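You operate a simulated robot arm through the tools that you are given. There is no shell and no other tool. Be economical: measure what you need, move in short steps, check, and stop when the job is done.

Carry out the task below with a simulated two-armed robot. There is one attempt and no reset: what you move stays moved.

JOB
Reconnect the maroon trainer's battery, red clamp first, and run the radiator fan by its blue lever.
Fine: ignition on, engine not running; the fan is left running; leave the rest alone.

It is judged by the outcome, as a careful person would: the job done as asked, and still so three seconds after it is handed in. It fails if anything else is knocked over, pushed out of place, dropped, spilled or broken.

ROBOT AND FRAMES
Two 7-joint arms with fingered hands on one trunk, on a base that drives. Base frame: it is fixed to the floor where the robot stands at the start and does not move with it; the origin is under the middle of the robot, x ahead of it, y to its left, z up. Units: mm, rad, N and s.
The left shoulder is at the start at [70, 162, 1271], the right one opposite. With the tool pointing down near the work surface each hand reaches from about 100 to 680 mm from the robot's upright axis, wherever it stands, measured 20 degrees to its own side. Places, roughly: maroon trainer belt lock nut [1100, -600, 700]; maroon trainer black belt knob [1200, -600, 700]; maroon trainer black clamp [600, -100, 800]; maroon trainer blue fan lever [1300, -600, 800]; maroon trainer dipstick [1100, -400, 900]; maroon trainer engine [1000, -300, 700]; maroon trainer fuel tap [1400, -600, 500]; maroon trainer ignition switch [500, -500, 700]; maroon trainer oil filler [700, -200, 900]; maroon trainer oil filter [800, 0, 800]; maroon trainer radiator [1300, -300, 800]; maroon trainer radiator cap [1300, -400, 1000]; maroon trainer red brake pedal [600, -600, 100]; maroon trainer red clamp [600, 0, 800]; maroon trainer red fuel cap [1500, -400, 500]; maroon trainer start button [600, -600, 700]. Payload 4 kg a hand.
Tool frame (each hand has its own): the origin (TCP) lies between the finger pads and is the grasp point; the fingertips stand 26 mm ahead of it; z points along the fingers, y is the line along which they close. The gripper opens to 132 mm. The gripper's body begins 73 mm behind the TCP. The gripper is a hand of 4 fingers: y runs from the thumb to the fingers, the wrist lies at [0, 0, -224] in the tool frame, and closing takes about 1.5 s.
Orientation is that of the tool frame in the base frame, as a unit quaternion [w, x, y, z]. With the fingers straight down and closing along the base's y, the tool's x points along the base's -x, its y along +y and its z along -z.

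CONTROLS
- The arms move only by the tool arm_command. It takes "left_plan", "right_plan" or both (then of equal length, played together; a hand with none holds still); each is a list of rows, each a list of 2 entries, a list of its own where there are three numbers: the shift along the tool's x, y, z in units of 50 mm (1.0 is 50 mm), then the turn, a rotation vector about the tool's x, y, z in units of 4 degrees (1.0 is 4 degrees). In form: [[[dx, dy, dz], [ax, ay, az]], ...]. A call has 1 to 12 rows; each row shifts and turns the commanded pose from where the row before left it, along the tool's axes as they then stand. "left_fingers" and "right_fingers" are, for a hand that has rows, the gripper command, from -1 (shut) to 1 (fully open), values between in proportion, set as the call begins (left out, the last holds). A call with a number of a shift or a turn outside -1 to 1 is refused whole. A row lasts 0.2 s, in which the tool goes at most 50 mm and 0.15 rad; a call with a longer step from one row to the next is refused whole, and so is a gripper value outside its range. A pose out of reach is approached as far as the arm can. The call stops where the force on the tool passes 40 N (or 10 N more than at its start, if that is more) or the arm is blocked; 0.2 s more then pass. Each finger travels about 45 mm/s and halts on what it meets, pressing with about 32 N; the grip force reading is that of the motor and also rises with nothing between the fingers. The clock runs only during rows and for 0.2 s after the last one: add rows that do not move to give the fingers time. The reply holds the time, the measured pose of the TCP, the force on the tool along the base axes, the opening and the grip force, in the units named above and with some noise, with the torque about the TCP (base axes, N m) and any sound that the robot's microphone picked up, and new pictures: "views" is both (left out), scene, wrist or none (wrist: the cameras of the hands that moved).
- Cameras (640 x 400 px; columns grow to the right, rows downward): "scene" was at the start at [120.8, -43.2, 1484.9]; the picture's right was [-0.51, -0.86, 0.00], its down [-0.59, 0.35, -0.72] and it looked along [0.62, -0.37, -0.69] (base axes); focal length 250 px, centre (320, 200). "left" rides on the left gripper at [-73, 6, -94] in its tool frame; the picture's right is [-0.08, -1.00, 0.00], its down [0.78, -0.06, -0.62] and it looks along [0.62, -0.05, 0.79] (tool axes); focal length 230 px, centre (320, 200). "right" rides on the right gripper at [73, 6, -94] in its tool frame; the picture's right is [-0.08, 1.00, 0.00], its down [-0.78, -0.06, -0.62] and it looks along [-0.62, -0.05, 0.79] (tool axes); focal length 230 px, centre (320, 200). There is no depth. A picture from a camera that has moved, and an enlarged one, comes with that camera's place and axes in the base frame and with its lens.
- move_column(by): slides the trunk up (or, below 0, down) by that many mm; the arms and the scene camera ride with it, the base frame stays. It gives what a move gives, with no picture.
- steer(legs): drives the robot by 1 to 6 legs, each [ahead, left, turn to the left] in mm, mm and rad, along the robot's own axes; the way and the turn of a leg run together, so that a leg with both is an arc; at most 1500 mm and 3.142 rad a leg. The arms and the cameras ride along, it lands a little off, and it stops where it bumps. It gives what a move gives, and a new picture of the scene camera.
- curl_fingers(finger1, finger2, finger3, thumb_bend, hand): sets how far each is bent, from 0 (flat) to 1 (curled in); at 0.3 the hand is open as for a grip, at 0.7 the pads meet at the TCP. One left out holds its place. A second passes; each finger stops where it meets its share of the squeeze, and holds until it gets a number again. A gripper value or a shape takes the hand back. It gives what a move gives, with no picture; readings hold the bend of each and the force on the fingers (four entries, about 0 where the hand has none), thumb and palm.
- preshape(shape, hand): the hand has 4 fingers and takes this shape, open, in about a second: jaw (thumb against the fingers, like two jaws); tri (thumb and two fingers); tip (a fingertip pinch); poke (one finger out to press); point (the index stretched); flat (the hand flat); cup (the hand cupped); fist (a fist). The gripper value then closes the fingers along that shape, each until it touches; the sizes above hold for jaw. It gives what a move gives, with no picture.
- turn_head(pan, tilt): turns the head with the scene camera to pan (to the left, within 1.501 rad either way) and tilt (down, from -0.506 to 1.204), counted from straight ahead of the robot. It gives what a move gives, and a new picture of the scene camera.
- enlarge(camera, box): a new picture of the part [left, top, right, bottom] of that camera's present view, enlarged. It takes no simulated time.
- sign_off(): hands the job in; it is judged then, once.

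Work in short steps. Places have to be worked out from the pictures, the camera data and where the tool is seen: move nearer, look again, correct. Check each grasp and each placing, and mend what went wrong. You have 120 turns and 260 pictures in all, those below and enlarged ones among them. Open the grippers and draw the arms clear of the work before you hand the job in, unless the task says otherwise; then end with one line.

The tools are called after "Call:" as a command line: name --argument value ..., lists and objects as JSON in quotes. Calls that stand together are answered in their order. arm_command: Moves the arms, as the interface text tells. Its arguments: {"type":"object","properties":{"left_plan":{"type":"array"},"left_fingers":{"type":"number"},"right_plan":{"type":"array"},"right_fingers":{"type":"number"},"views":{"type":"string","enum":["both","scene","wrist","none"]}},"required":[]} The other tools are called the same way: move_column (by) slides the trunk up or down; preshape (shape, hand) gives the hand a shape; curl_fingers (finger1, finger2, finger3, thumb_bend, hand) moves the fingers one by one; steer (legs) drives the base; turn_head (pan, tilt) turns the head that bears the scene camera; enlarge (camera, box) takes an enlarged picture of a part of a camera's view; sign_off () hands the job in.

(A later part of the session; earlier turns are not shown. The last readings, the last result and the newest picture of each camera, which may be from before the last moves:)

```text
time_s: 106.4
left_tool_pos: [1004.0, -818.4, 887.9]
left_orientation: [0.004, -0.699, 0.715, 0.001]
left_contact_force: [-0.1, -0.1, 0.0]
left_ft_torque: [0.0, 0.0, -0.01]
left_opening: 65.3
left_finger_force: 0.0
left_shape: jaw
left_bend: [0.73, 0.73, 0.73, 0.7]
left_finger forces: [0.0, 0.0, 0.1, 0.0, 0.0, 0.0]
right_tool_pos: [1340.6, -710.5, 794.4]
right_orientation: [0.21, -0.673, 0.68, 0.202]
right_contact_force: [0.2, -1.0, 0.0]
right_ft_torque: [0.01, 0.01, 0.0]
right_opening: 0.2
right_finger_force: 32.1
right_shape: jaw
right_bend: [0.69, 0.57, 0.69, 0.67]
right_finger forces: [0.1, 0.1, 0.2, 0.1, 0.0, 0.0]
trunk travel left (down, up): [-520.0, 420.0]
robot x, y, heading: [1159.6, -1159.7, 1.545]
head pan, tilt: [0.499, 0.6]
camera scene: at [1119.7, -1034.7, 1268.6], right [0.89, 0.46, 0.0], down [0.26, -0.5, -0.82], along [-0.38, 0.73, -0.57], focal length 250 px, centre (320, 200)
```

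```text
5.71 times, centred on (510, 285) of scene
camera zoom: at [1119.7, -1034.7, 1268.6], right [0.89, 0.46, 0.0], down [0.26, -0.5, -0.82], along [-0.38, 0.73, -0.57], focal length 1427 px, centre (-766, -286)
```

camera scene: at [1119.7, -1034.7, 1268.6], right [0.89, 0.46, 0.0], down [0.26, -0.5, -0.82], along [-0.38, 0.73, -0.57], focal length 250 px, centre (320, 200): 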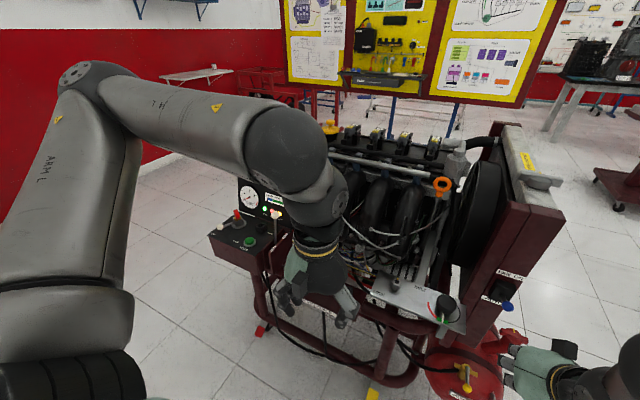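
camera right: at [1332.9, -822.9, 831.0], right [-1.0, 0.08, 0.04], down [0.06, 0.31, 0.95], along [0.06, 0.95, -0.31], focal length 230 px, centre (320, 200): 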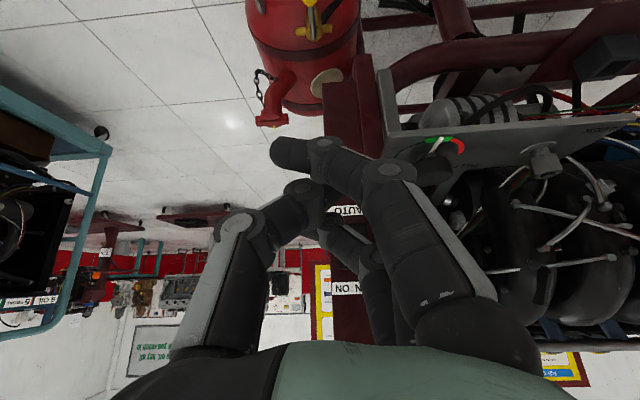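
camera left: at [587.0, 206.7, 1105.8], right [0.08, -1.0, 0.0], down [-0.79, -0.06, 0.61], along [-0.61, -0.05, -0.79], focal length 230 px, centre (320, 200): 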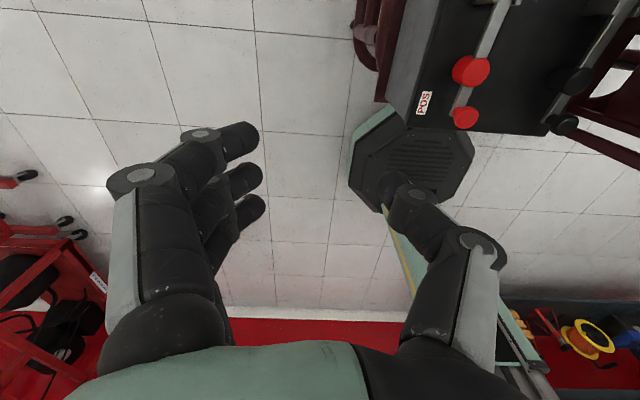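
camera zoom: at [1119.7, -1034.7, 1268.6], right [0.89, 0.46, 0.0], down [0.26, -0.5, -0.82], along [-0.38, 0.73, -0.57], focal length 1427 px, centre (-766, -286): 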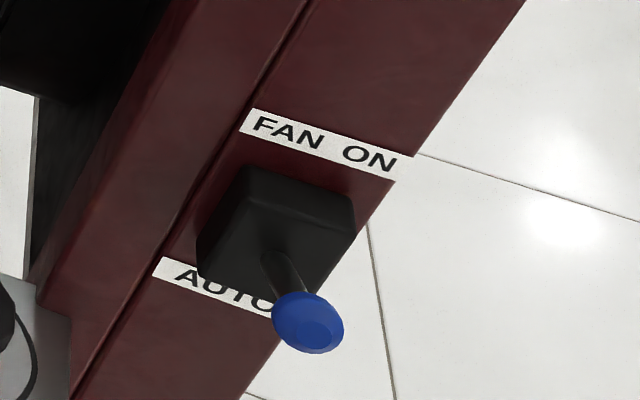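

By triangulation the ball moved from z 780 to 817 around pivot z≈800 – symmetric ±, so it's at the ON stop. I verify the fan by zooming on it, and again after some time.

Call:
enlarge --camera "scene" --box '[440, 150, 500, 280]'

Call:
arm_command --left_plan '[[[0.9, 0, 0], [0, 0, 0]], [[0.9, 0, 0], [0, 0, 0]], [[0.6, -0.5, 0], [0, 0, 0]], [[0, 0, 0], [0, 0, 0]]]' --views "scene"

Call:
enlarge --camera "scene" --box '[440, 150, 500, 280]'

Call:
enlarge --camera "scene" --box '[220, 170, 300, 250]'

```text
3.08 times, centred on (470, 215) of scene
camera zoom: at [1119.7, -1034.7, 1268.6], right [0.89, 0.46, 0.0], down [0.26, -0.5, -0.82], along [-0.38, 0.73, -0.57], focal length 768 px, centre (-142, 154)
```

zoom: 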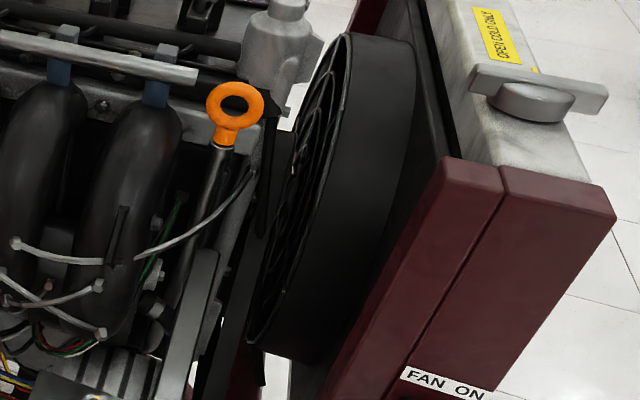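

```text
time_s: 107.4
left_tool_pos: [1013.8, -839.8, 901.0]
left_orientation: [0.004, -0.699, 0.715, 0.0]
left_contact_force: [-0.1, -0.7, 0.6]
left_ft_torque: [0.0, 0.03, -0.01]
left_opening: 65.3
left_finger_force: 0.2
left_shape: jaw
left_bend: [0.73, 0.73, 0.73, 0.7]
left_finger forces: [0.1, 0.0, 0.1, 0.1, 0.0, 0.0]
left hand out of reach, approached as far as the arm can: row 1, 2, 3
right_tool_pos: [1340.5, -710.4, 793.4]
right_orientation: [0.209, -0.673, 0.68, 0.202]
right_contact_force: [-0.8, 0.3, 0.0]
right_ft_torque: [0.0, 0.01, -0.04]
right_opening: 0.0
right_finger_force: 32.1
right_shape: jaw
right_bend: [0.69, 0.57, 0.69, 0.67]
right_finger forces: [0.1, 0.1, 0.0, 0.0, 0.0, 0.1]
trunk travel left (down, up): [-520.0, 420.0]
robot x, y, heading: [1161.1, -1163.1, 1.549]
head pan, tilt: [0.499, 0.6]
camera scene: at [1119.1, -1034.3, 1268.6], right [0.89, 0.46, 0.0], down [0.26, -0.5, -0.82], along [-0.38, 0.73, -0.57], focal length 250 px, centre (320, 200)
```

scene: 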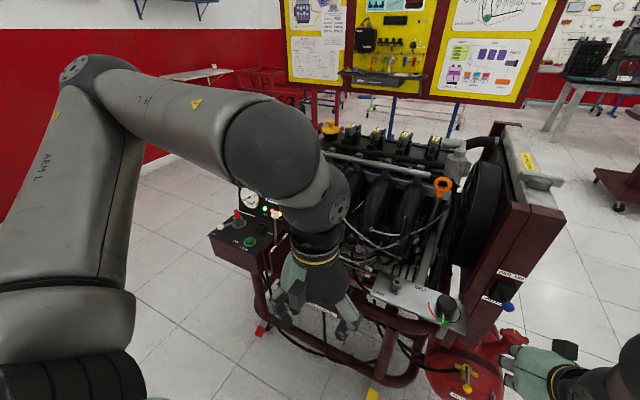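

```text
3.08 times, centred on (470, 215) of scene
camera zoom: at [1119.1, -1034.3, 1268.6], right [0.89, 0.46, 0.0], down [0.26, -0.5, -0.82], along [-0.38, 0.73, -0.57], focal length 768 px, centre (-142, 154)
```

zoom: 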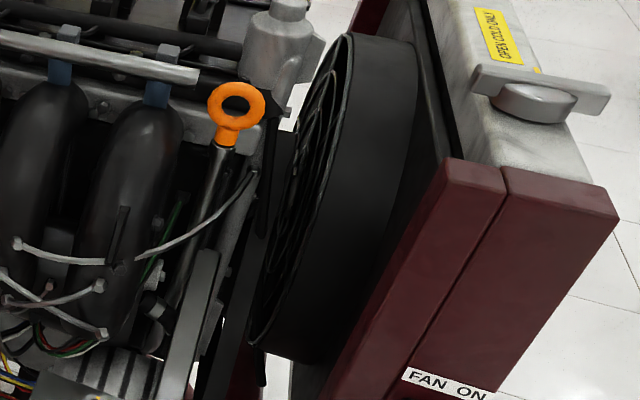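

```text
5.00 times, centred on (260, 210) of scene
camera zoom: at [1119.1, -1034.3, 1268.6], right [0.89, 0.46, 0.0], down [0.26, -0.5, -0.82], along [-0.38, 0.73, -0.57], focal length 1248 px, centre (620, 150)
```

zoom: 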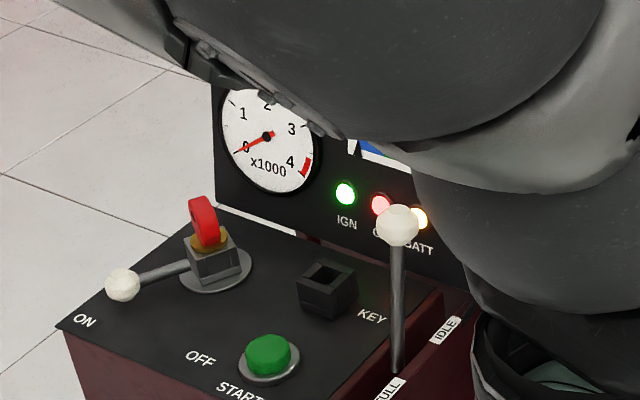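

The gap pattern inside the guard changed between pictures, suggesting rotation. I retreat the base, raise the column, and move left for a better view of the fan face.

Call:
steer --legs '[[-250, 0, 0]]'

Call:
move_column --by 300

Call:
steer --legs '[[0, 350, 0]]'

Call:
turn_head --pan -0.45 --tilt 0.6

```text
time_s: 109.2
left_tool_pos: [1009.4, -1085.4, 901.2]
left_orientation: [0.003, -0.7, 0.714, 0.0]
left_contact_force: [0.2, -0.4, -0.5]
left_ft_torque: [0.02, 0.01, -0.02]
left_opening: 65.1
left_finger_force: 0.2
left_shape: jaw
left_bend: [0.73, 0.73, 0.73, 0.7]
left_finger forces: [0.0, 0.0, 0.0, 0.1, 0.1, 0.0]
right_tool_pos: [1336.2, -956.3, 793.3]
right_orientation: [0.209, -0.673, 0.68, 0.202]
right_contact_force: [-0.8, -0.4, 0.2]
right_ft_torque: [-0.01, -0.03, 0.02]
right_opening: 0.0
right_finger_force: 31.5
right_shape: jaw
right_bend: [0.69, 0.57, 0.69, 0.67]
right_finger forces: [0.0, 0.1, 0.1, 0.0, 0.0, 0.0]
trunk travel left (down, up): [-520.0, 420.0]
robot x, y, heading: [1154.7, -1408.3, 1.554]
head pan, tilt: [0.499, 0.6]
camera scene: at [1114.5, -1281.1, 1268.7], right [0.89, 0.46, 0.0], down [0.26, -0.5, -0.83], along [-0.38, 0.73, -0.56], focal length 250 px, centre (320, 200)
```

scene: 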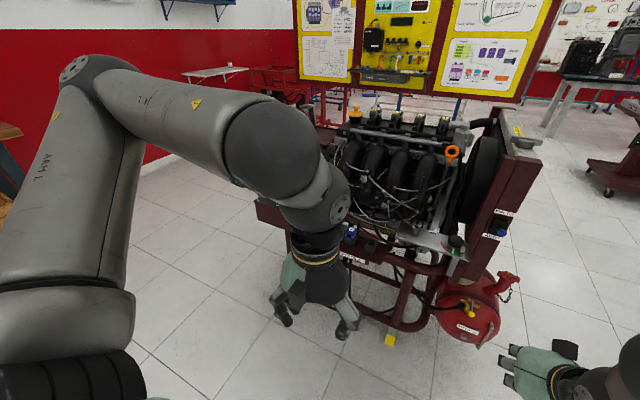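

```text
time_s: 112.2
left_tool_pos: [1008.5, -1085.1, 1199.8]
left_orientation: [0.004, -0.699, 0.715, 0.0]
left_contact_force: [0.3, 0.3, 0.0]
left_ft_torque: [-0.04, -0.03, 0.01]
left_opening: 65.5
left_finger_force: 0.1
left_shape: jaw
left_bend: [0.73, 0.73, 0.73, 0.7]
left_finger forces: [0.1, 0.1, 0.0, 0.0, 0.1, 0.0]
right_tool_pos: [1336.2, -956.0, 1093.6]
right_orientation: [0.209, -0.674, 0.679, 0.202]
right_contact_force: [0.2, -0.4, 0.3]
right_ft_torque: [0.03, -0.01, 0.03]
right_opening: 0.0
right_finger_force: 32.0
right_shape: jaw
right_bend: [0.69, 0.57, 0.69, 0.67]
right_finger forces: [0.0, 0.1, 0.0, 0.0, 0.0, 0.0]
trunk travel left (down, up): [-820.0, 120.0]
robot x, y, heading: [1155.6, -1409.1, 1.55]
head pan, tilt: [0.499, 0.6]
```

```text
time_s: 114.5
left_tool_pos: [658.9, -1078.8, 1201.8]
left_orientation: [0.004, -0.7, 0.714, 0.0]
left_contact_force: [0.6, 0.0, 0.1]
left_ft_torque: [0.02, 0.01, 0.0]
left_opening: 65.4
left_finger_force: 0.0
left_shape: jaw
left_bend: [0.73, 0.73, 0.73, 0.7]
left_finger forces: [0.0, 0.0, 0.0, 0.0, 0.1, 0.1]
right_tool_pos: [986.9, -949.3, 1093.2]
right_orientation: [0.208, -0.674, 0.68, 0.203]
right_contact_force: [0.8, 0.2, -0.6]
right_ft_torque: [0.02, -0.02, 0.03]
right_opening: 0.2
right_finger_force: 31.8
right_shape: jaw
right_bend: [0.69, 0.57, 0.69, 0.67]
right_finger forces: [0.0, 0.0, 0.0, 0.0, 0.1, 0.0]
trunk travel left (down, up): [-820.0, 120.0]
robot x, y, heading: [803.8, -1402.3, 1.549]
head pan, tilt: [0.499, 0.6]
camera scene: at [765.4, -1273.5, 1568.7], right [0.89, 0.46, 0.0], down [0.26, -0.5, -0.83], along [-0.38, 0.73, -0.56], focal length 250 px, centre (320, 200)
```

scene: 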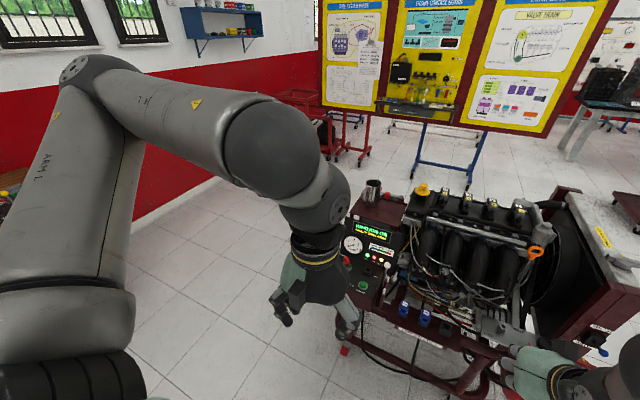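

```text
time_s: 115.7
left_tool_pos: [657.0, -1079.3, 1200.3]
left_orientation: [0.003, -0.699, 0.715, 0.0]
left_contact_force: [0.6, -0.2, 0.5]
left_ft_torque: [-0.01, -0.04, 0.03]
left_opening: 65.8
left_finger_force: 0.0
left_shape: jaw
left_bend: [0.73, 0.73, 0.73, 0.7]
left_finger forces: [0.1, 0.1, 0.0, 0.0, 0.1, 0.1]
right_tool_pos: [985.8, -949.7, 1093.3]
right_orientation: [0.21, -0.673, 0.68, 0.202]
right_contact_force: [0.4, 0.6, 0.0]
right_ft_torque: [0.02, 0.02, 0.0]
right_opening: 0.0
right_finger_force: 32.1
right_shape: jaw
right_bend: [0.69, 0.57, 0.69, 0.67]
right_finger forces: [0.0, 0.0, 0.0, 0.0, 0.0, 0.0]
trunk travel left (down, up): [-820.0, 120.0]
robot x, y, heading: [804.8, -1400.7, 1.55]
head pan, tilt: [-0.45, 0.6]
camera scene: at [844.1, -1273.1, 1568.7], right [0.89, -0.45, 0.0], down [-0.26, -0.5, -0.82], along [0.37, 0.74, -0.57], focal length 250 px, centre (320, 200)
```

scene: 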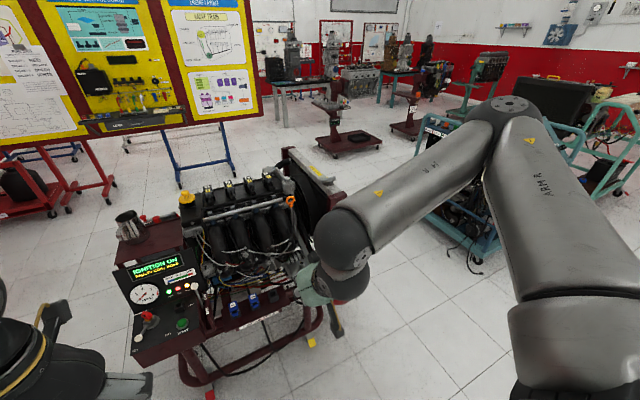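

The fan shroud is in view; I take zooms of the fan (with time between), the display and the battery.

Call:
enlarge --camera "scene" --box '[275, 150, 345, 250]'

Call:
enlarge --camera "scene" --box '[110, 240, 210, 340]'

Call:
arm_command --right_plan '[[[0, -0.8, 0], [0, 0, 0]], [[0, -0.8, 0], [0, 0, 0]], [[0, -0.8, 0], [0, 0, 0]], [[0, -0.8, 0], [0, 0, 0]]]' --right_fingers 0.5 --views "scene"

Call:
enlarge --camera "scene" --box '[275, 150, 345, 250]'

```text
4.00 times, centred on (310, 200) of scene
camera zoom: at [844.1, -1273.1, 1568.7], right [0.89, -0.45, 0.0], down [-0.26, -0.5, -0.82], along [0.37, 0.74, -0.57], focal length 999 px, centre (360, 200)
```

zoom: 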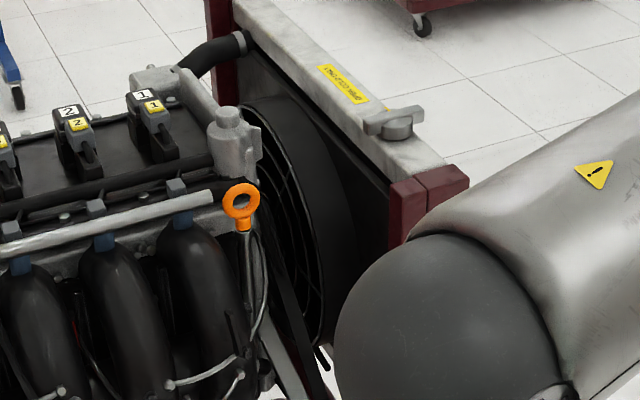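

```text
4.00 times, centred on (160, 290) of scene
camera zoom: at [844.1, -1273.1, 1568.7], right [0.89, -0.45, 0.0], down [-0.26, -0.5, -0.82], along [0.37, 0.74, -0.57], focal length 999 px, centre (960, -160)
```

zoom: 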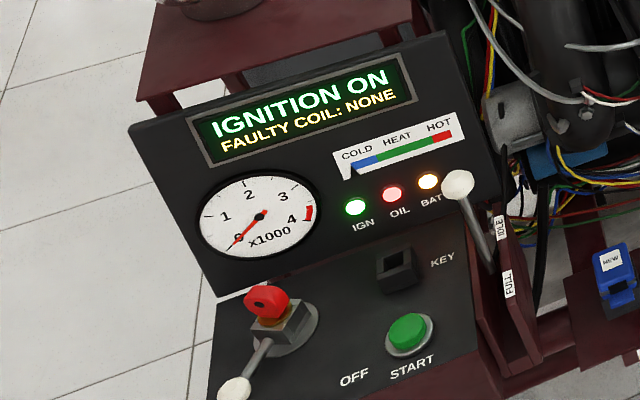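

```text
time_s: 116.7
left_tool_pos: [657.9, -1080.2, 1201.8]
left_orientation: [0.004, -0.7, 0.714, 0.001]
left_contact_force: [0.0, -0.5, -0.2]
left_ft_torque: [-0.02, 0.03, 0.01]
left_opening: 65.2
left_finger_force: 0.2
left_shape: jaw
left_bend: [0.73, 0.73, 0.73, 0.7]
left_finger forces: [0.0, 0.0, 0.1, 0.0, 0.0, 0.0]
right_tool_pos: [1117.5, -945.8, 1092.6]
right_orientation: [0.209, -0.674, 0.679, 0.203]
right_contact_force: [0.4, -0.5, -0.7]
right_ft_torque: [0.02, 0.0, 0.01]
right_opening: 98.8
right_finger_force: 0.1
right_shape: jaw
right_bend: [0.64, 0.64, 0.64, 0.6]
right_finger forces: [0.0, 0.0, 0.0, 0.0, 0.1, 0.1]
right hand out of reach, approached as far as the arm can: row 1, 2
trunk travel left (down, up): [-820.0, 120.0]
robot x, y, heading: [798.8, -1398.0, 1.553]
head pan, tilt: [-0.45, 0.6]
camera scene: at [844.3, -1274.9, 1568.8], right [0.89, -0.45, 0.0], down [-0.26, -0.5, -0.83], along [0.37, 0.74, -0.56], focal length 250 px, centre (320, 200)
```

scene: 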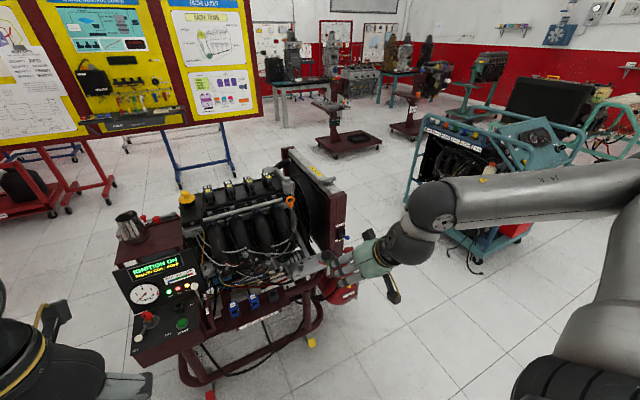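

```text
4.00 times, centred on (310, 200) of scene
camera zoom: at [844.3, -1274.9, 1568.8], right [0.89, -0.45, 0.0], down [-0.26, -0.5, -0.83], along [0.37, 0.74, -0.56], focal length 999 px, centre (360, 200)
```

zoom: 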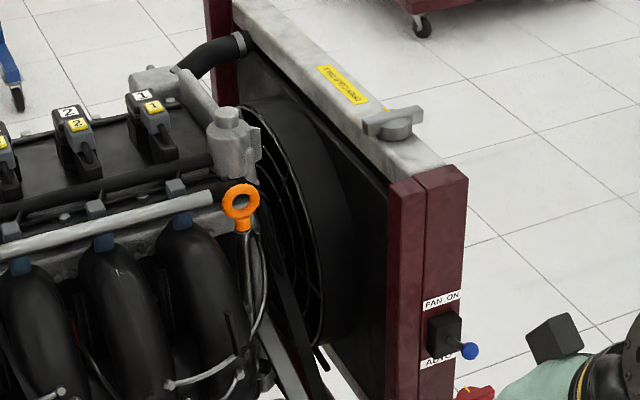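

Display: IGNITION ON, rpm 0. I zoom tightly on the fan interior and lever, then again after a moment.

Call:
enlarge --camera "scene" --box '[335, 170, 365, 240]'

Call:
enlarge --camera "scene" --box '[284, 173, 314, 238]'

Call:
arm_command --right_plan '[[[0, 0, -0.2], [0, 0, 0]], [[0, 0, 0], [0, 0, 0]]]' --views "none"

Call:
enlarge --camera "scene" --box '[284, 173, 314, 238]'

```text
5.71 times, centred on (350, 205) of scene
camera zoom: at [844.3, -1274.9, 1568.8], right [0.89, -0.45, 0.0], down [-0.26, -0.5, -0.83], along [0.37, 0.74, -0.56], focal length 1427 px, centre (149, 171)
```

zoom: 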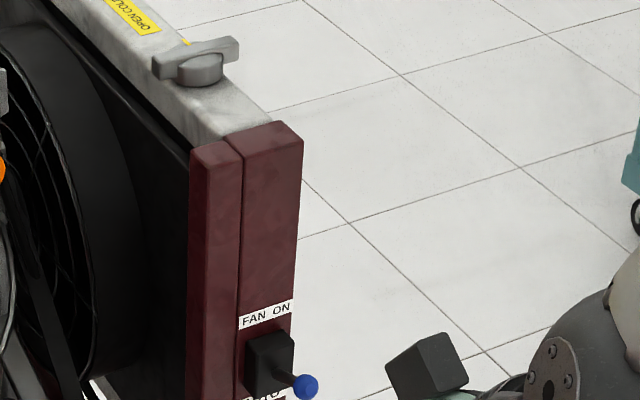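

```text
6.15 times, centred on (299, 206) of scene
camera zoom: at [844.3, -1274.9, 1568.8], right [0.89, -0.45, 0.0], down [-0.26, -0.5, -0.83], along [0.37, 0.74, -0.56], focal length 1536 px, centre (449, 166)
```

zoom: 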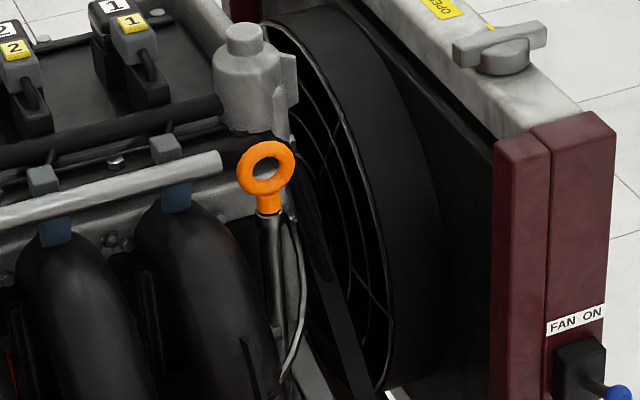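

```text
time_s: 117.3
left_tool_pos: [658.0, -1078.8, 1201.4]
left_orientation: [0.003, -0.699, 0.715, 0.001]
left_contact_force: [-0.4, 0.2, 0.4]
left_ft_torque: [-0.03, 0.02, 0.01]
left_opening: 65.2
left_finger_force: 0.2
left_shape: jaw
left_bend: [0.73, 0.73, 0.73, 0.7]
left_finger forces: [0.0, 0.0, 0.1, 0.0, 0.0, 0.1]
right_tool_pos: [1118.6, -951.0, 1102.2]
right_orientation: [0.209, -0.673, 0.68, 0.201]
right_contact_force: [0.0, -0.8, 0.0]
right_ft_torque: [-0.03, -0.03, 0.03]
right_opening: 98.7
right_finger_force: 0.0
right_shape: jaw
right_bend: [0.64, 0.64, 0.64, 0.6]
right_finger forces: [0.1, 0.1, 0.0, 0.1, 0.1, 0.0]
trunk travel left (down, up): [-820.0, 120.0]
robot x, y, heading: [805.3, -1400.4, 1.55]
head pan, tilt: [-0.45, 0.6]
```

```text
6.15 times, centred on (299, 206) of scene
camera zoom: at [844.2, -1273.7, 1568.7], right [0.89, -0.45, 0.0], down [-0.26, -0.5, -0.83], along [0.37, 0.74, -0.56], focal length 1536 px, centre (449, 166)
```

zoom: 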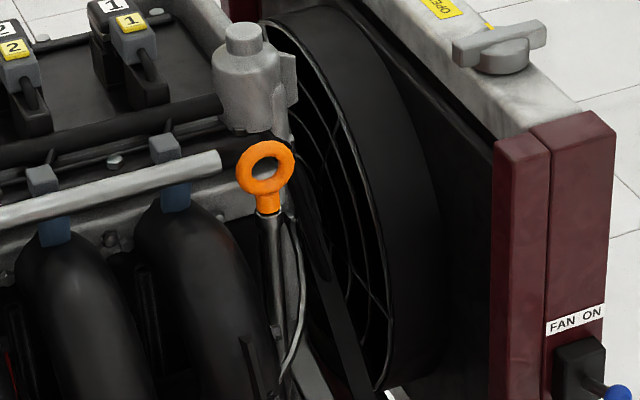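

The blades are too dark to judge here. I shift the base left for a more frontal look at the fan guard.

Call:
steer --legs '[[0, 400, 0]]'

Call:
turn_head --pan -0.7 --tilt 0.55

```text
time_s: 119.8
left_tool_pos: [261.5, -1072.1, 1201.5]
left_orientation: [0.003, -0.699, 0.715, 0.0]
left_contact_force: [-0.1, -1.0, -0.5]
left_ft_torque: [-0.01, 0.04, 0.02]
left_opening: 65.4
left_finger_force: 0.1
left_shape: jaw
left_bend: [0.73, 0.73, 0.73, 0.7]
left_finger forces: [0.0, 0.1, 0.1, 0.0, 0.1, 0.0]
right_tool_pos: [722.1, -942.6, 1100.5]
right_orientation: [0.209, -0.672, 0.681, 0.203]
right_contact_force: [-0.1, -0.3, -1.4]
right_ft_torque: [-0.01, 0.01, -0.04]
right_opening: 99.0
right_finger_force: 0.0
right_shape: jaw
right_bend: [0.64, 0.64, 0.64, 0.6]
right_finger forces: [0.1, 0.0, 0.0, 0.1, 0.1, 0.0]
trunk travel left (down, up): [-820.0, 120.0]
robot x, y, heading: [407.6, -1391.7, 1.551]
head pan, tilt: [-0.45, 0.6]
camera scene: at [449.1, -1265.3, 1568.6], right [0.89, -0.45, 0.0], down [-0.26, -0.5, -0.82], along [0.37, 0.74, -0.57], focal length 250 px, centre (320, 200)
```

scene: 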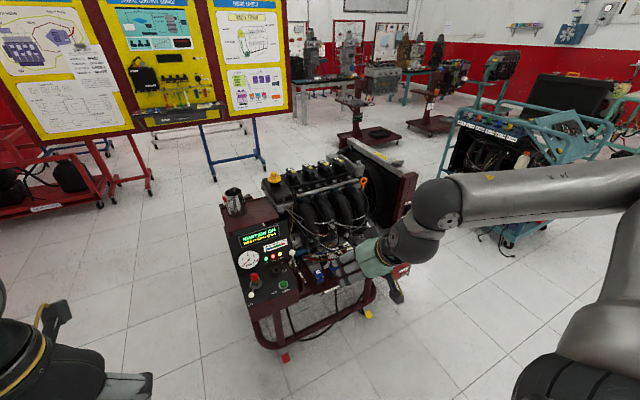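

```text
time_s: 120.5
left_tool_pos: [260.0, -1070.8, 1200.8]
left_orientation: [0.003, -0.699, 0.715, 0.0]
left_contact_force: [-0.6, 0.4, -0.6]
left_ft_torque: [-0.05, 0.01, -0.03]
left_opening: 65.5
left_finger_force: 0.1
left_shape: jaw
left_bend: [0.73, 0.73, 0.73, 0.7]
left_finger forces: [0.1, 0.1, 0.0, 0.0, 0.0, 0.0]
right_tool_pos: [720.9, -941.9, 1101.3]
right_orientation: [0.21, -0.672, 0.681, 0.202]
right_contact_force: [-0.6, -0.1, 0.6]
right_ft_torque: [0.03, -0.02, -0.04]
right_opening: 98.7
right_finger_force: 0.0
right_shape: jaw
right_bend: [0.64, 0.64, 0.64, 0.6]
right_finger forces: [0.0, 0.0, 0.1, 0.0, 0.0, 0.0]
trunk travel left (down, up): [-820.0, 120.0]
robot x, y, heading: [403.6, -1393.6, 1.55]
head pan, tilt: [-0.7, 0.55]
camera scene: at [465.5, -1276.5, 1573.2], right [0.75, -0.66, 0.0], down [-0.34, -0.39, -0.85], along [0.56, 0.64, -0.52], focal length 250 px, centre (320, 200)
```

scene: 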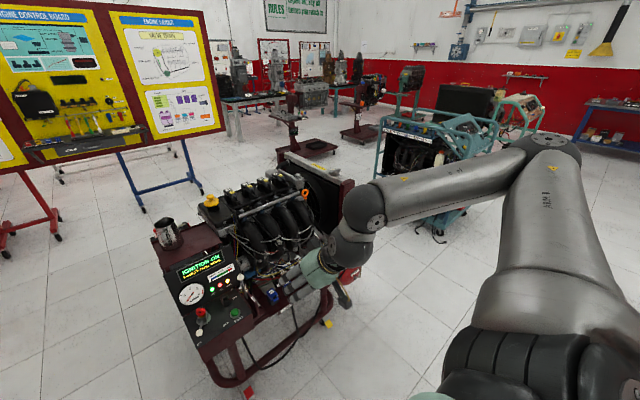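

Call:
enlarge --camera "scene" --box '[296, 160, 346, 220]'

Call:
arm_command --right_plan '[[[0, -0.3, 0], [0, 0, 0]], [[0, -0.3, 0], [0, 0, 0]]]' --views "none"

Call:
enlarge --camera "scene" --box '[296, 160, 346, 220]'

```text
6.67 times, centred on (321, 190) of scene
camera zoom: at [465.5, -1276.5, 1573.2], right [0.75, -0.66, 0.0], down [-0.34, -0.39, -0.85], along [0.56, 0.64, -0.52], focal length 1664 px, centre (313, 267)
```

zoom: 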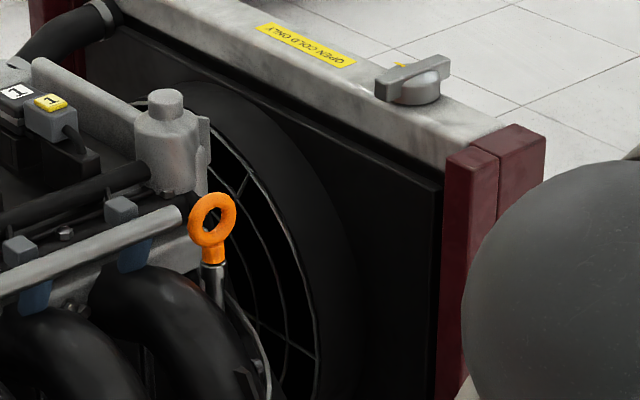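

```text
time_s: 121.2
left_tool_pos: [262.2, -1072.4, 1201.4]
left_orientation: [0.003, -0.7, 0.715, 0.001]
left_contact_force: [0.3, -0.4, 0.1]
left_ft_torque: [0.01, -0.03, 0.02]
left_opening: 65.6
left_finger_force: 0.0
left_shape: jaw
left_bend: [0.73, 0.73, 0.73, 0.7]
left_finger forces: [0.0, 0.0, 0.0, 0.0, 0.0, 0.0]
right_tool_pos: [753.1, -942.7, 1102.6]
right_orientation: [0.209, -0.673, 0.681, 0.201]
right_contact_force: [-0.3, -1.0, 0.2]
right_ft_torque: [0.01, -0.03, 0.0]
right_opening: 98.8
right_finger_force: 0.0
right_shape: jaw
right_bend: [0.64, 0.64, 0.64, 0.6]
right_finger forces: [0.0, 0.0, 0.0, 0.1, 0.1, 0.0]
trunk travel left (down, up): [-820.0, 120.0]
robot x, y, heading: [404.5, -1390.3, 1.545]
head pan, tilt: [-0.7, 0.55]
```

```text
6.67 times, centred on (321, 190) of scene
camera zoom: at [467.2, -1277.5, 1573.2], right [0.75, -0.66, 0.0], down [-0.35, -0.39, -0.85], along [0.56, 0.64, -0.52], focal length 1664 px, centre (313, 267)
```

zoom: 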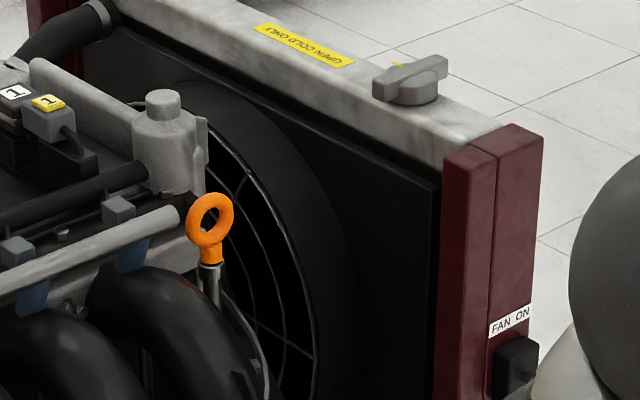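

The interior is very dark; I magnify the guard area as far as possible twice.

Call:
enlarge --camera "scene" --box '[310, 180, 326, 220]'

Call:
arm_command --right_plan '[[[0, 0, 0], [0, 0, 0]]]' --views "none"

Call:
enlarge --camera "scene" --box '[310, 180, 326, 220]'

```text
10.00 times, centred on (318, 200) of scene
camera zoom: at [467.2, -1277.5, 1573.2], right [0.75, -0.66, 0.0], down [-0.35, -0.39, -0.85], along [0.56, 0.64, -0.52], focal length 2497 px, centre (340, 200)
```

zoom: 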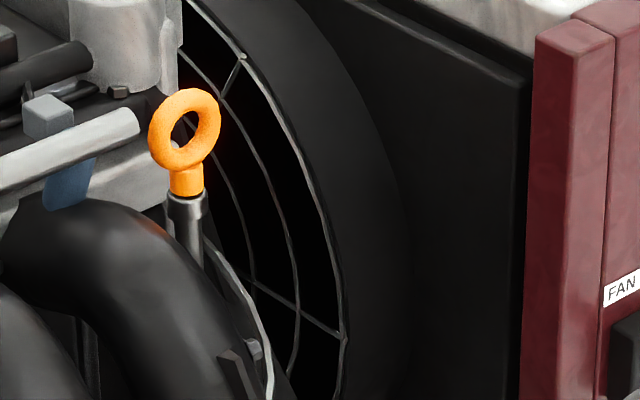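

```text
time_s: 121.5
left_tool_pos: [261.6, -1070.9, 1201.8]
left_orientation: [0.004, -0.699, 0.715, 0.0]
left_contact_force: [0.0, -0.6, 0.1]
left_ft_torque: [0.0, 0.0, 0.01]
left_opening: 65.5
left_finger_force: 0.0
left_shape: jaw
left_bend: [0.73, 0.73, 0.73, 0.7]
left_finger forces: [0.0, 0.0, 0.0, 0.0, 0.0, 0.0]
right_tool_pos: [752.0, -943.5, 1101.3]
right_orientation: [0.209, -0.673, 0.68, 0.202]
right_contact_force: [0.4, 0.6, -0.6]
right_ft_torque: [0.01, 0.0, 0.0]
right_opening: 98.6
right_finger_force: 0.0
right_shape: jaw
right_bend: [0.64, 0.64, 0.64, 0.6]
right_finger forces: [0.0, 0.0, 0.1, 0.0, 0.0, 0.1]
trunk travel left (down, up): [-820.0, 120.0]
robot x, y, heading: [404.9, -1392.6, 1.554]
head pan, tilt: [-0.7, 0.55]
```

```text
10.00 times, centred on (318, 200) of scene
camera zoom: at [466.5, -1276.5, 1573.2], right [0.75, -0.66, 0.0], down [-0.34, -0.39, -0.85], along [0.56, 0.64, -0.52], focal length 2497 px, centre (340, 200)
```

zoom: 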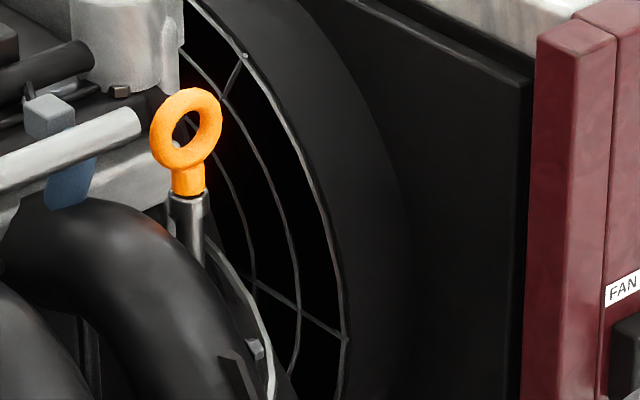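

From further right and lower I saw something change inside the guard earlier. I return there, keeping both hands well back, and compare again.

Call:
steer --legs '[[0, -750, 0], [130, 0, 0]]'

Call:
move_column --by -250

Call:
turn_head --pan 0.0 --tilt 0.4

```text
time_s: 126.5
left_tool_pos: [1008.0, -953.9, 1201.3]
left_orientation: [0.005, -0.7, 0.714, 0.001]
left_contact_force: [-0.1, 0.9, 0.4]
left_ft_torque: [-0.01, 0.02, -0.02]
left_opening: 65.6
left_finger_force: 0.0
left_shape: jaw
left_bend: [0.73, 0.73, 0.73, 0.7]
left_finger forces: [0.0, 0.0, 0.1, 0.0, 0.0, 0.0]
right_tool_pos: [1498.4, -824.2, 1102.4]
right_orientation: [0.21, -0.674, 0.679, 0.202]
right_contact_force: [0.7, 0.5, -0.7]
right_ft_torque: [0.02, 0.03, 0.03]
right_opening: 98.8
right_finger_force: 0.1
right_shape: jaw
right_bend: [0.64, 0.64, 0.64, 0.6]
right_finger forces: [0.0, 0.0, 0.0, 0.1, 0.0, 0.1]
trunk travel left (down, up): [-820.0, 120.0]
robot x, y, heading: [1154.0, -1274.8, 1.556]
head pan, tilt: [-0.7, 0.55]
camera scene: at [1215.0, -1159.2, 1573.4], right [0.75, -0.66, 0.0], down [-0.34, -0.39, -0.85], along [0.56, 0.64, -0.52], focal length 250 px, centre (320, 200)
```

scene: 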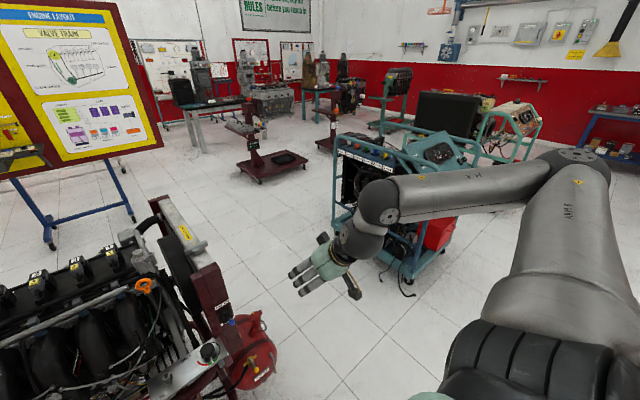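

```text
time_s: 129.1
left_tool_pos: [1008.6, -950.3, 950.6]
left_orientation: [0.004, -0.7, 0.714, 0.001]
left_contact_force: [0.5, 0.0, -0.6]
left_ft_torque: [-0.03, -0.02, -0.02]
left_opening: 65.0
left_finger_force: 0.1
left_shape: jaw
left_bend: [0.73, 0.73, 0.73, 0.7]
left_finger forces: [0.0, 0.0, 0.0, 0.0, 0.1, 0.0]
right_tool_pos: [1498.5, -822.4, 851.5]
right_orientation: [0.209, -0.673, 0.68, 0.201]
right_contact_force: [-0.3, 0.5, 0.7]
right_ft_torque: [0.0, 0.01, -0.01]
right_opening: 98.7
right_finger_force: 0.0
right_shape: jaw
right_bend: [0.64, 0.64, 0.64, 0.6]
right_finger forces: [0.0, 0.0, 0.0, 0.1, 0.0, 0.0]
trunk travel left (down, up): [-570.0, 370.0]
robot x, y, heading: [1156.7, -1273.6, 1.555]
head pan, tilt: [-0.7, 0.55]
```

```text
time_s: 130.2
left_tool_pos: [1008.1, -951.0, 950.4]
left_orientation: [0.004, -0.7, 0.714, 0.0]
left_contact_force: [-0.3, -0.1, 0.1]
left_ft_torque: [0.01, 0.01, 0.01]
left_opening: 65.3
left_finger_force: 0.0
left_shape: jaw
left_bend: [0.73, 0.73, 0.73, 0.7]
left_finger forces: [0.0, 0.0, 0.0, 0.1, 0.0, 0.0]
right_tool_pos: [1498.7, -822.4, 851.2]
right_orientation: [0.209, -0.673, 0.68, 0.202]
right_contact_force: [-0.5, 0.5, 1.7]
right_ft_torque: [-0.02, 0.0, -0.01]
right_opening: 98.7
right_finger_force: 0.0
right_shape: jaw
right_bend: [0.64, 0.64, 0.64, 0.6]
right_finger forces: [0.0, 0.0, 0.0, 0.1, 0.1, 0.0]
trunk travel left (down, up): [-570.0, 370.0]
robot x, y, heading: [1154.5, -1274.1, 1.55]
head pan, tilt: [0.0, 0.4]
camera scene: at [1157.4, -1131.5, 1336.9], right [1.0, -0.02, 0.0], down [-0.01, -0.39, -0.92], along [0.02, 0.92, -0.39], focal length 250 px, centre (320, 200)
```

scene: 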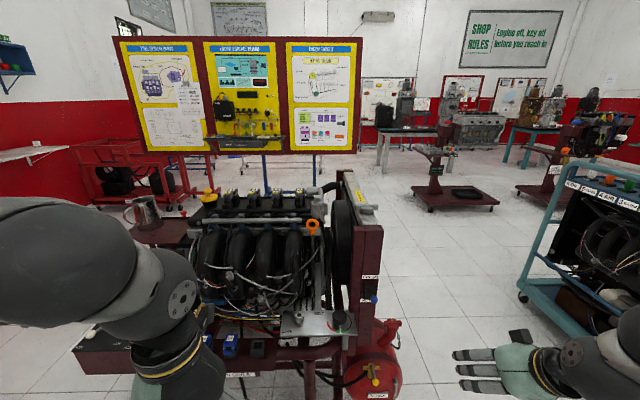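

Call:
enlarge --camera "scene" --box '[318, 195, 348, 255]'

Call:
enlarge --camera "scene" --box '[350, 270, 390, 310]'

Call:
arm_command --right_plan '[[[0, 0, 0], [0, 0, 0]]]' --views "none"

Call:
enlarge --camera "scene" --box '[318, 195, 348, 255]'

```text
6.67 times, centred on (333, 225) of scene
camera zoom: at [1157.4, -1131.5, 1336.9], right [1.0, -0.02, 0.0], down [-0.01, -0.39, -0.92], along [0.02, 0.92, -0.39], focal length 1664 px, centre (233, 33)
```

zoom: 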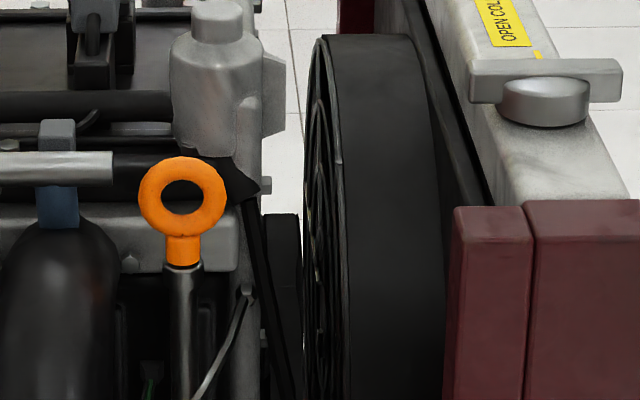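

```text
10.00 times, centred on (370, 290) of scene
camera zoom: at [1157.4, -1131.5, 1336.9], right [1.0, -0.02, 0.0], down [-0.01, -0.39, -0.92], along [0.02, 0.92, -0.39], focal length 2497 px, centre (-180, -700)
```

zoom: 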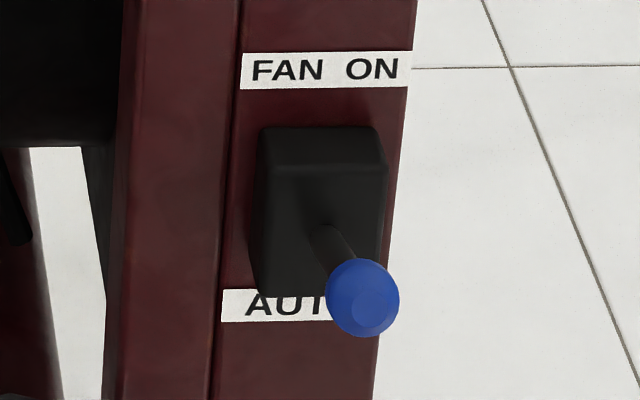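

```text
time_s: 130.6
left_tool_pos: [1008.2, -951.5, 950.1]
left_orientation: [0.005, -0.7, 0.714, 0.0]
left_contact_force: [0.7, 0.0, -0.4]
left_ft_torque: [-0.02, 0.03, 0.0]
left_opening: 65.4
left_finger_force: 0.0
left_shape: jaw
left_bend: [0.73, 0.73, 0.73, 0.7]
left_finger forces: [0.0, 0.0, 0.1, 0.0, 0.0, 0.0]
right_tool_pos: [1499.2, -821.8, 850.6]
right_orientation: [0.209, -0.673, 0.681, 0.202]
right_contact_force: [-0.2, 0.6, 1.0]
right_ft_torque: [-0.02, 0.0, 0.01]
right_opening: 98.6
right_finger_force: 0.1
right_shape: jaw
right_bend: [0.64, 0.64, 0.64, 0.6]
right_finger forces: [0.0, 0.0, 0.0, 0.0, 0.0, 0.0]
trunk travel left (down, up): [-570.0, 370.0]
robot x, y, heading: [1153.9, -1271.3, 1.55]
head pan, tilt: [0.0, 0.4]
```

```text
6.67 times, centred on (333, 225) of scene
camera zoom: at [1157.3, -1131.5, 1336.9], right [1.0, -0.02, 0.0], down [-0.01, -0.39, -0.92], along [0.02, 0.92, -0.39], focal length 1664 px, centre (233, 33)
```

zoom: 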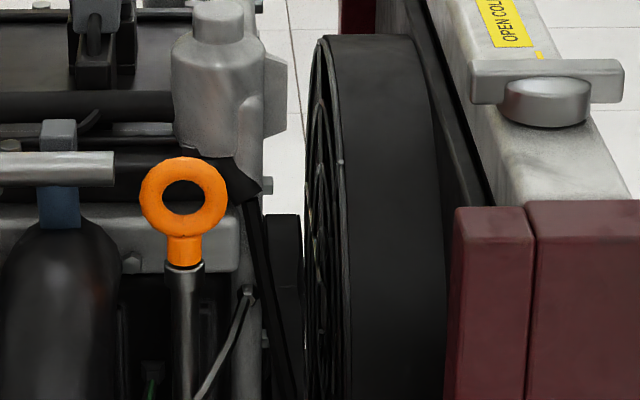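

Light specks at the guard's left edge seem to differ. I zoom maximally there at three moments.

Call:
enlarge --camera "scene" --box '[328, 200, 340, 240]'

Call:
arm_command --right_plan '[[[0, 0, 0], [0, 0, 0]]]' --views "none"

Call:
enlarge --camera "scene" --box '[328, 200, 340, 240]'

Call:
arm_command --right_plan '[[[0, 0, 0], [0, 0, 0]]]' --views "none"

Call:
enlarge --camera "scene" --box '[328, 200, 340, 240]'

```text
10.00 times, centred on (334, 220) of scene
camera zoom: at [1157.3, -1131.5, 1336.9], right [1.0, -0.02, 0.0], down [-0.01, -0.39, -0.92], along [0.02, 0.92, -0.39], focal length 2497 px, centre (180, 0)
```

zoom: 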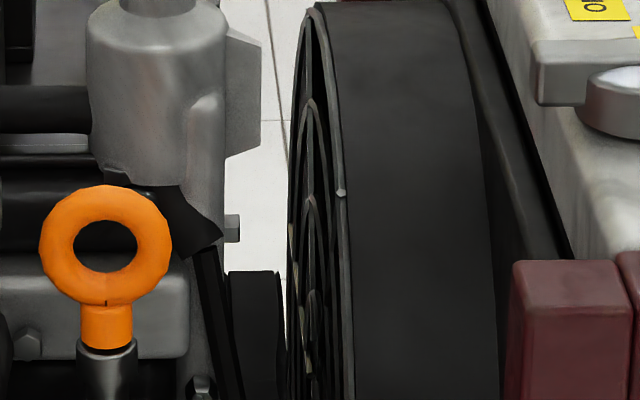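

```text
time_s: 130.9
left_tool_pos: [1008.5, -951.0, 951.2]
left_orientation: [0.004, -0.699, 0.715, 0.0]
left_contact_force: [-0.8, -0.9, -0.1]
left_ft_torque: [0.05, 0.01, -0.03]
left_opening: 65.5
left_finger_force: 0.2
left_shape: jaw
left_bend: [0.73, 0.73, 0.73, 0.7]
left_finger forces: [0.1, 0.0, 0.0, 0.0, 0.0, 0.0]
right_tool_pos: [1497.5, -822.3, 853.1]
right_orientation: [0.209, -0.673, 0.68, 0.202]
right_contact_force: [-0.2, -1.2, -0.3]
right_ft_torque: [0.0, 0.01, 0.01]
right_opening: 98.6
right_finger_force: 0.0
right_shape: jaw
right_bend: [0.64, 0.64, 0.64, 0.6]
right_finger forces: [0.0, 0.0, 0.1, 0.0, 0.0, 0.0]
trunk travel left (down, up): [-570.0, 370.0]
robot x, y, heading: [1155.8, -1274.5, 1.55]
head pan, tilt: [0.0, 0.4]
```

```text
10.00 times, centred on (334, 220) of scene
camera zoom: at [1157.3, -1131.4, 1336.9], right [1.0, -0.02, 0.0], down [-0.01, -0.39, -0.92], along [0.02, 0.92, -0.39], focal length 2497 px, centre (180, 0)
```

zoom: 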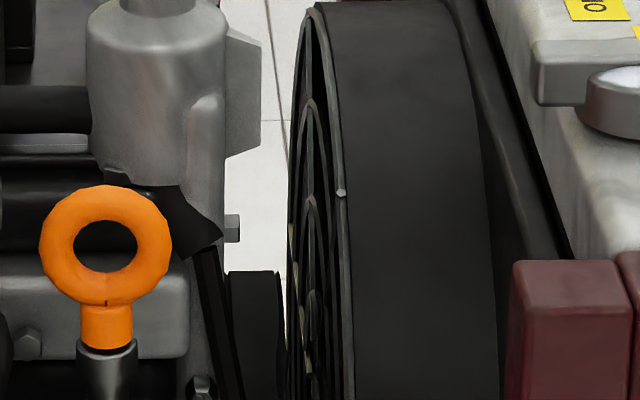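

```text
time_s: 131.3
left_tool_pos: [1008.0, -950.0, 951.0]
left_orientation: [0.004, -0.7, 0.714, 0.0]
left_contact_force: [-0.7, 0.0, 0.1]
left_ft_torque: [0.01, -0.01, -0.01]
left_opening: 65.6
left_finger_force: 0.0
left_shape: jaw
left_bend: [0.73, 0.73, 0.73, 0.7]
left_finger forces: [0.1, 0.1, 0.0, 0.0, 0.0, 0.0]
right_tool_pos: [1497.5, -821.9, 852.6]
right_orientation: [0.209, -0.674, 0.68, 0.202]
right_contact_force: [0.7, 0.5, 0.3]
right_ft_torque: [-0.01, 0.01, 0.04]
right_opening: 98.8
right_finger_force: 0.1
right_shape: jaw
right_bend: [0.64, 0.64, 0.64, 0.6]
right_finger forces: [0.0, 0.1, 0.0, 0.0, 0.0, 0.0]
trunk travel left (down, up): [-570.0, 370.0]
robot x, y, heading: [1155.6, -1272.9, 1.552]
head pan, tilt: [0.0, 0.4]
```

```text
10.00 times, centred on (334, 220) of scene
camera zoom: at [1157.3, -1131.4, 1336.9], right [1.0, -0.02, 0.0], down [-0.01, -0.39, -0.92], along [0.02, 0.92, -0.39], focal length 2497 px, centre (180, 0)
```

zoom: 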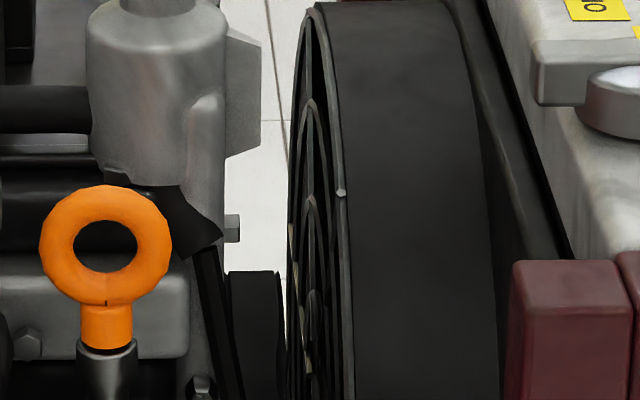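

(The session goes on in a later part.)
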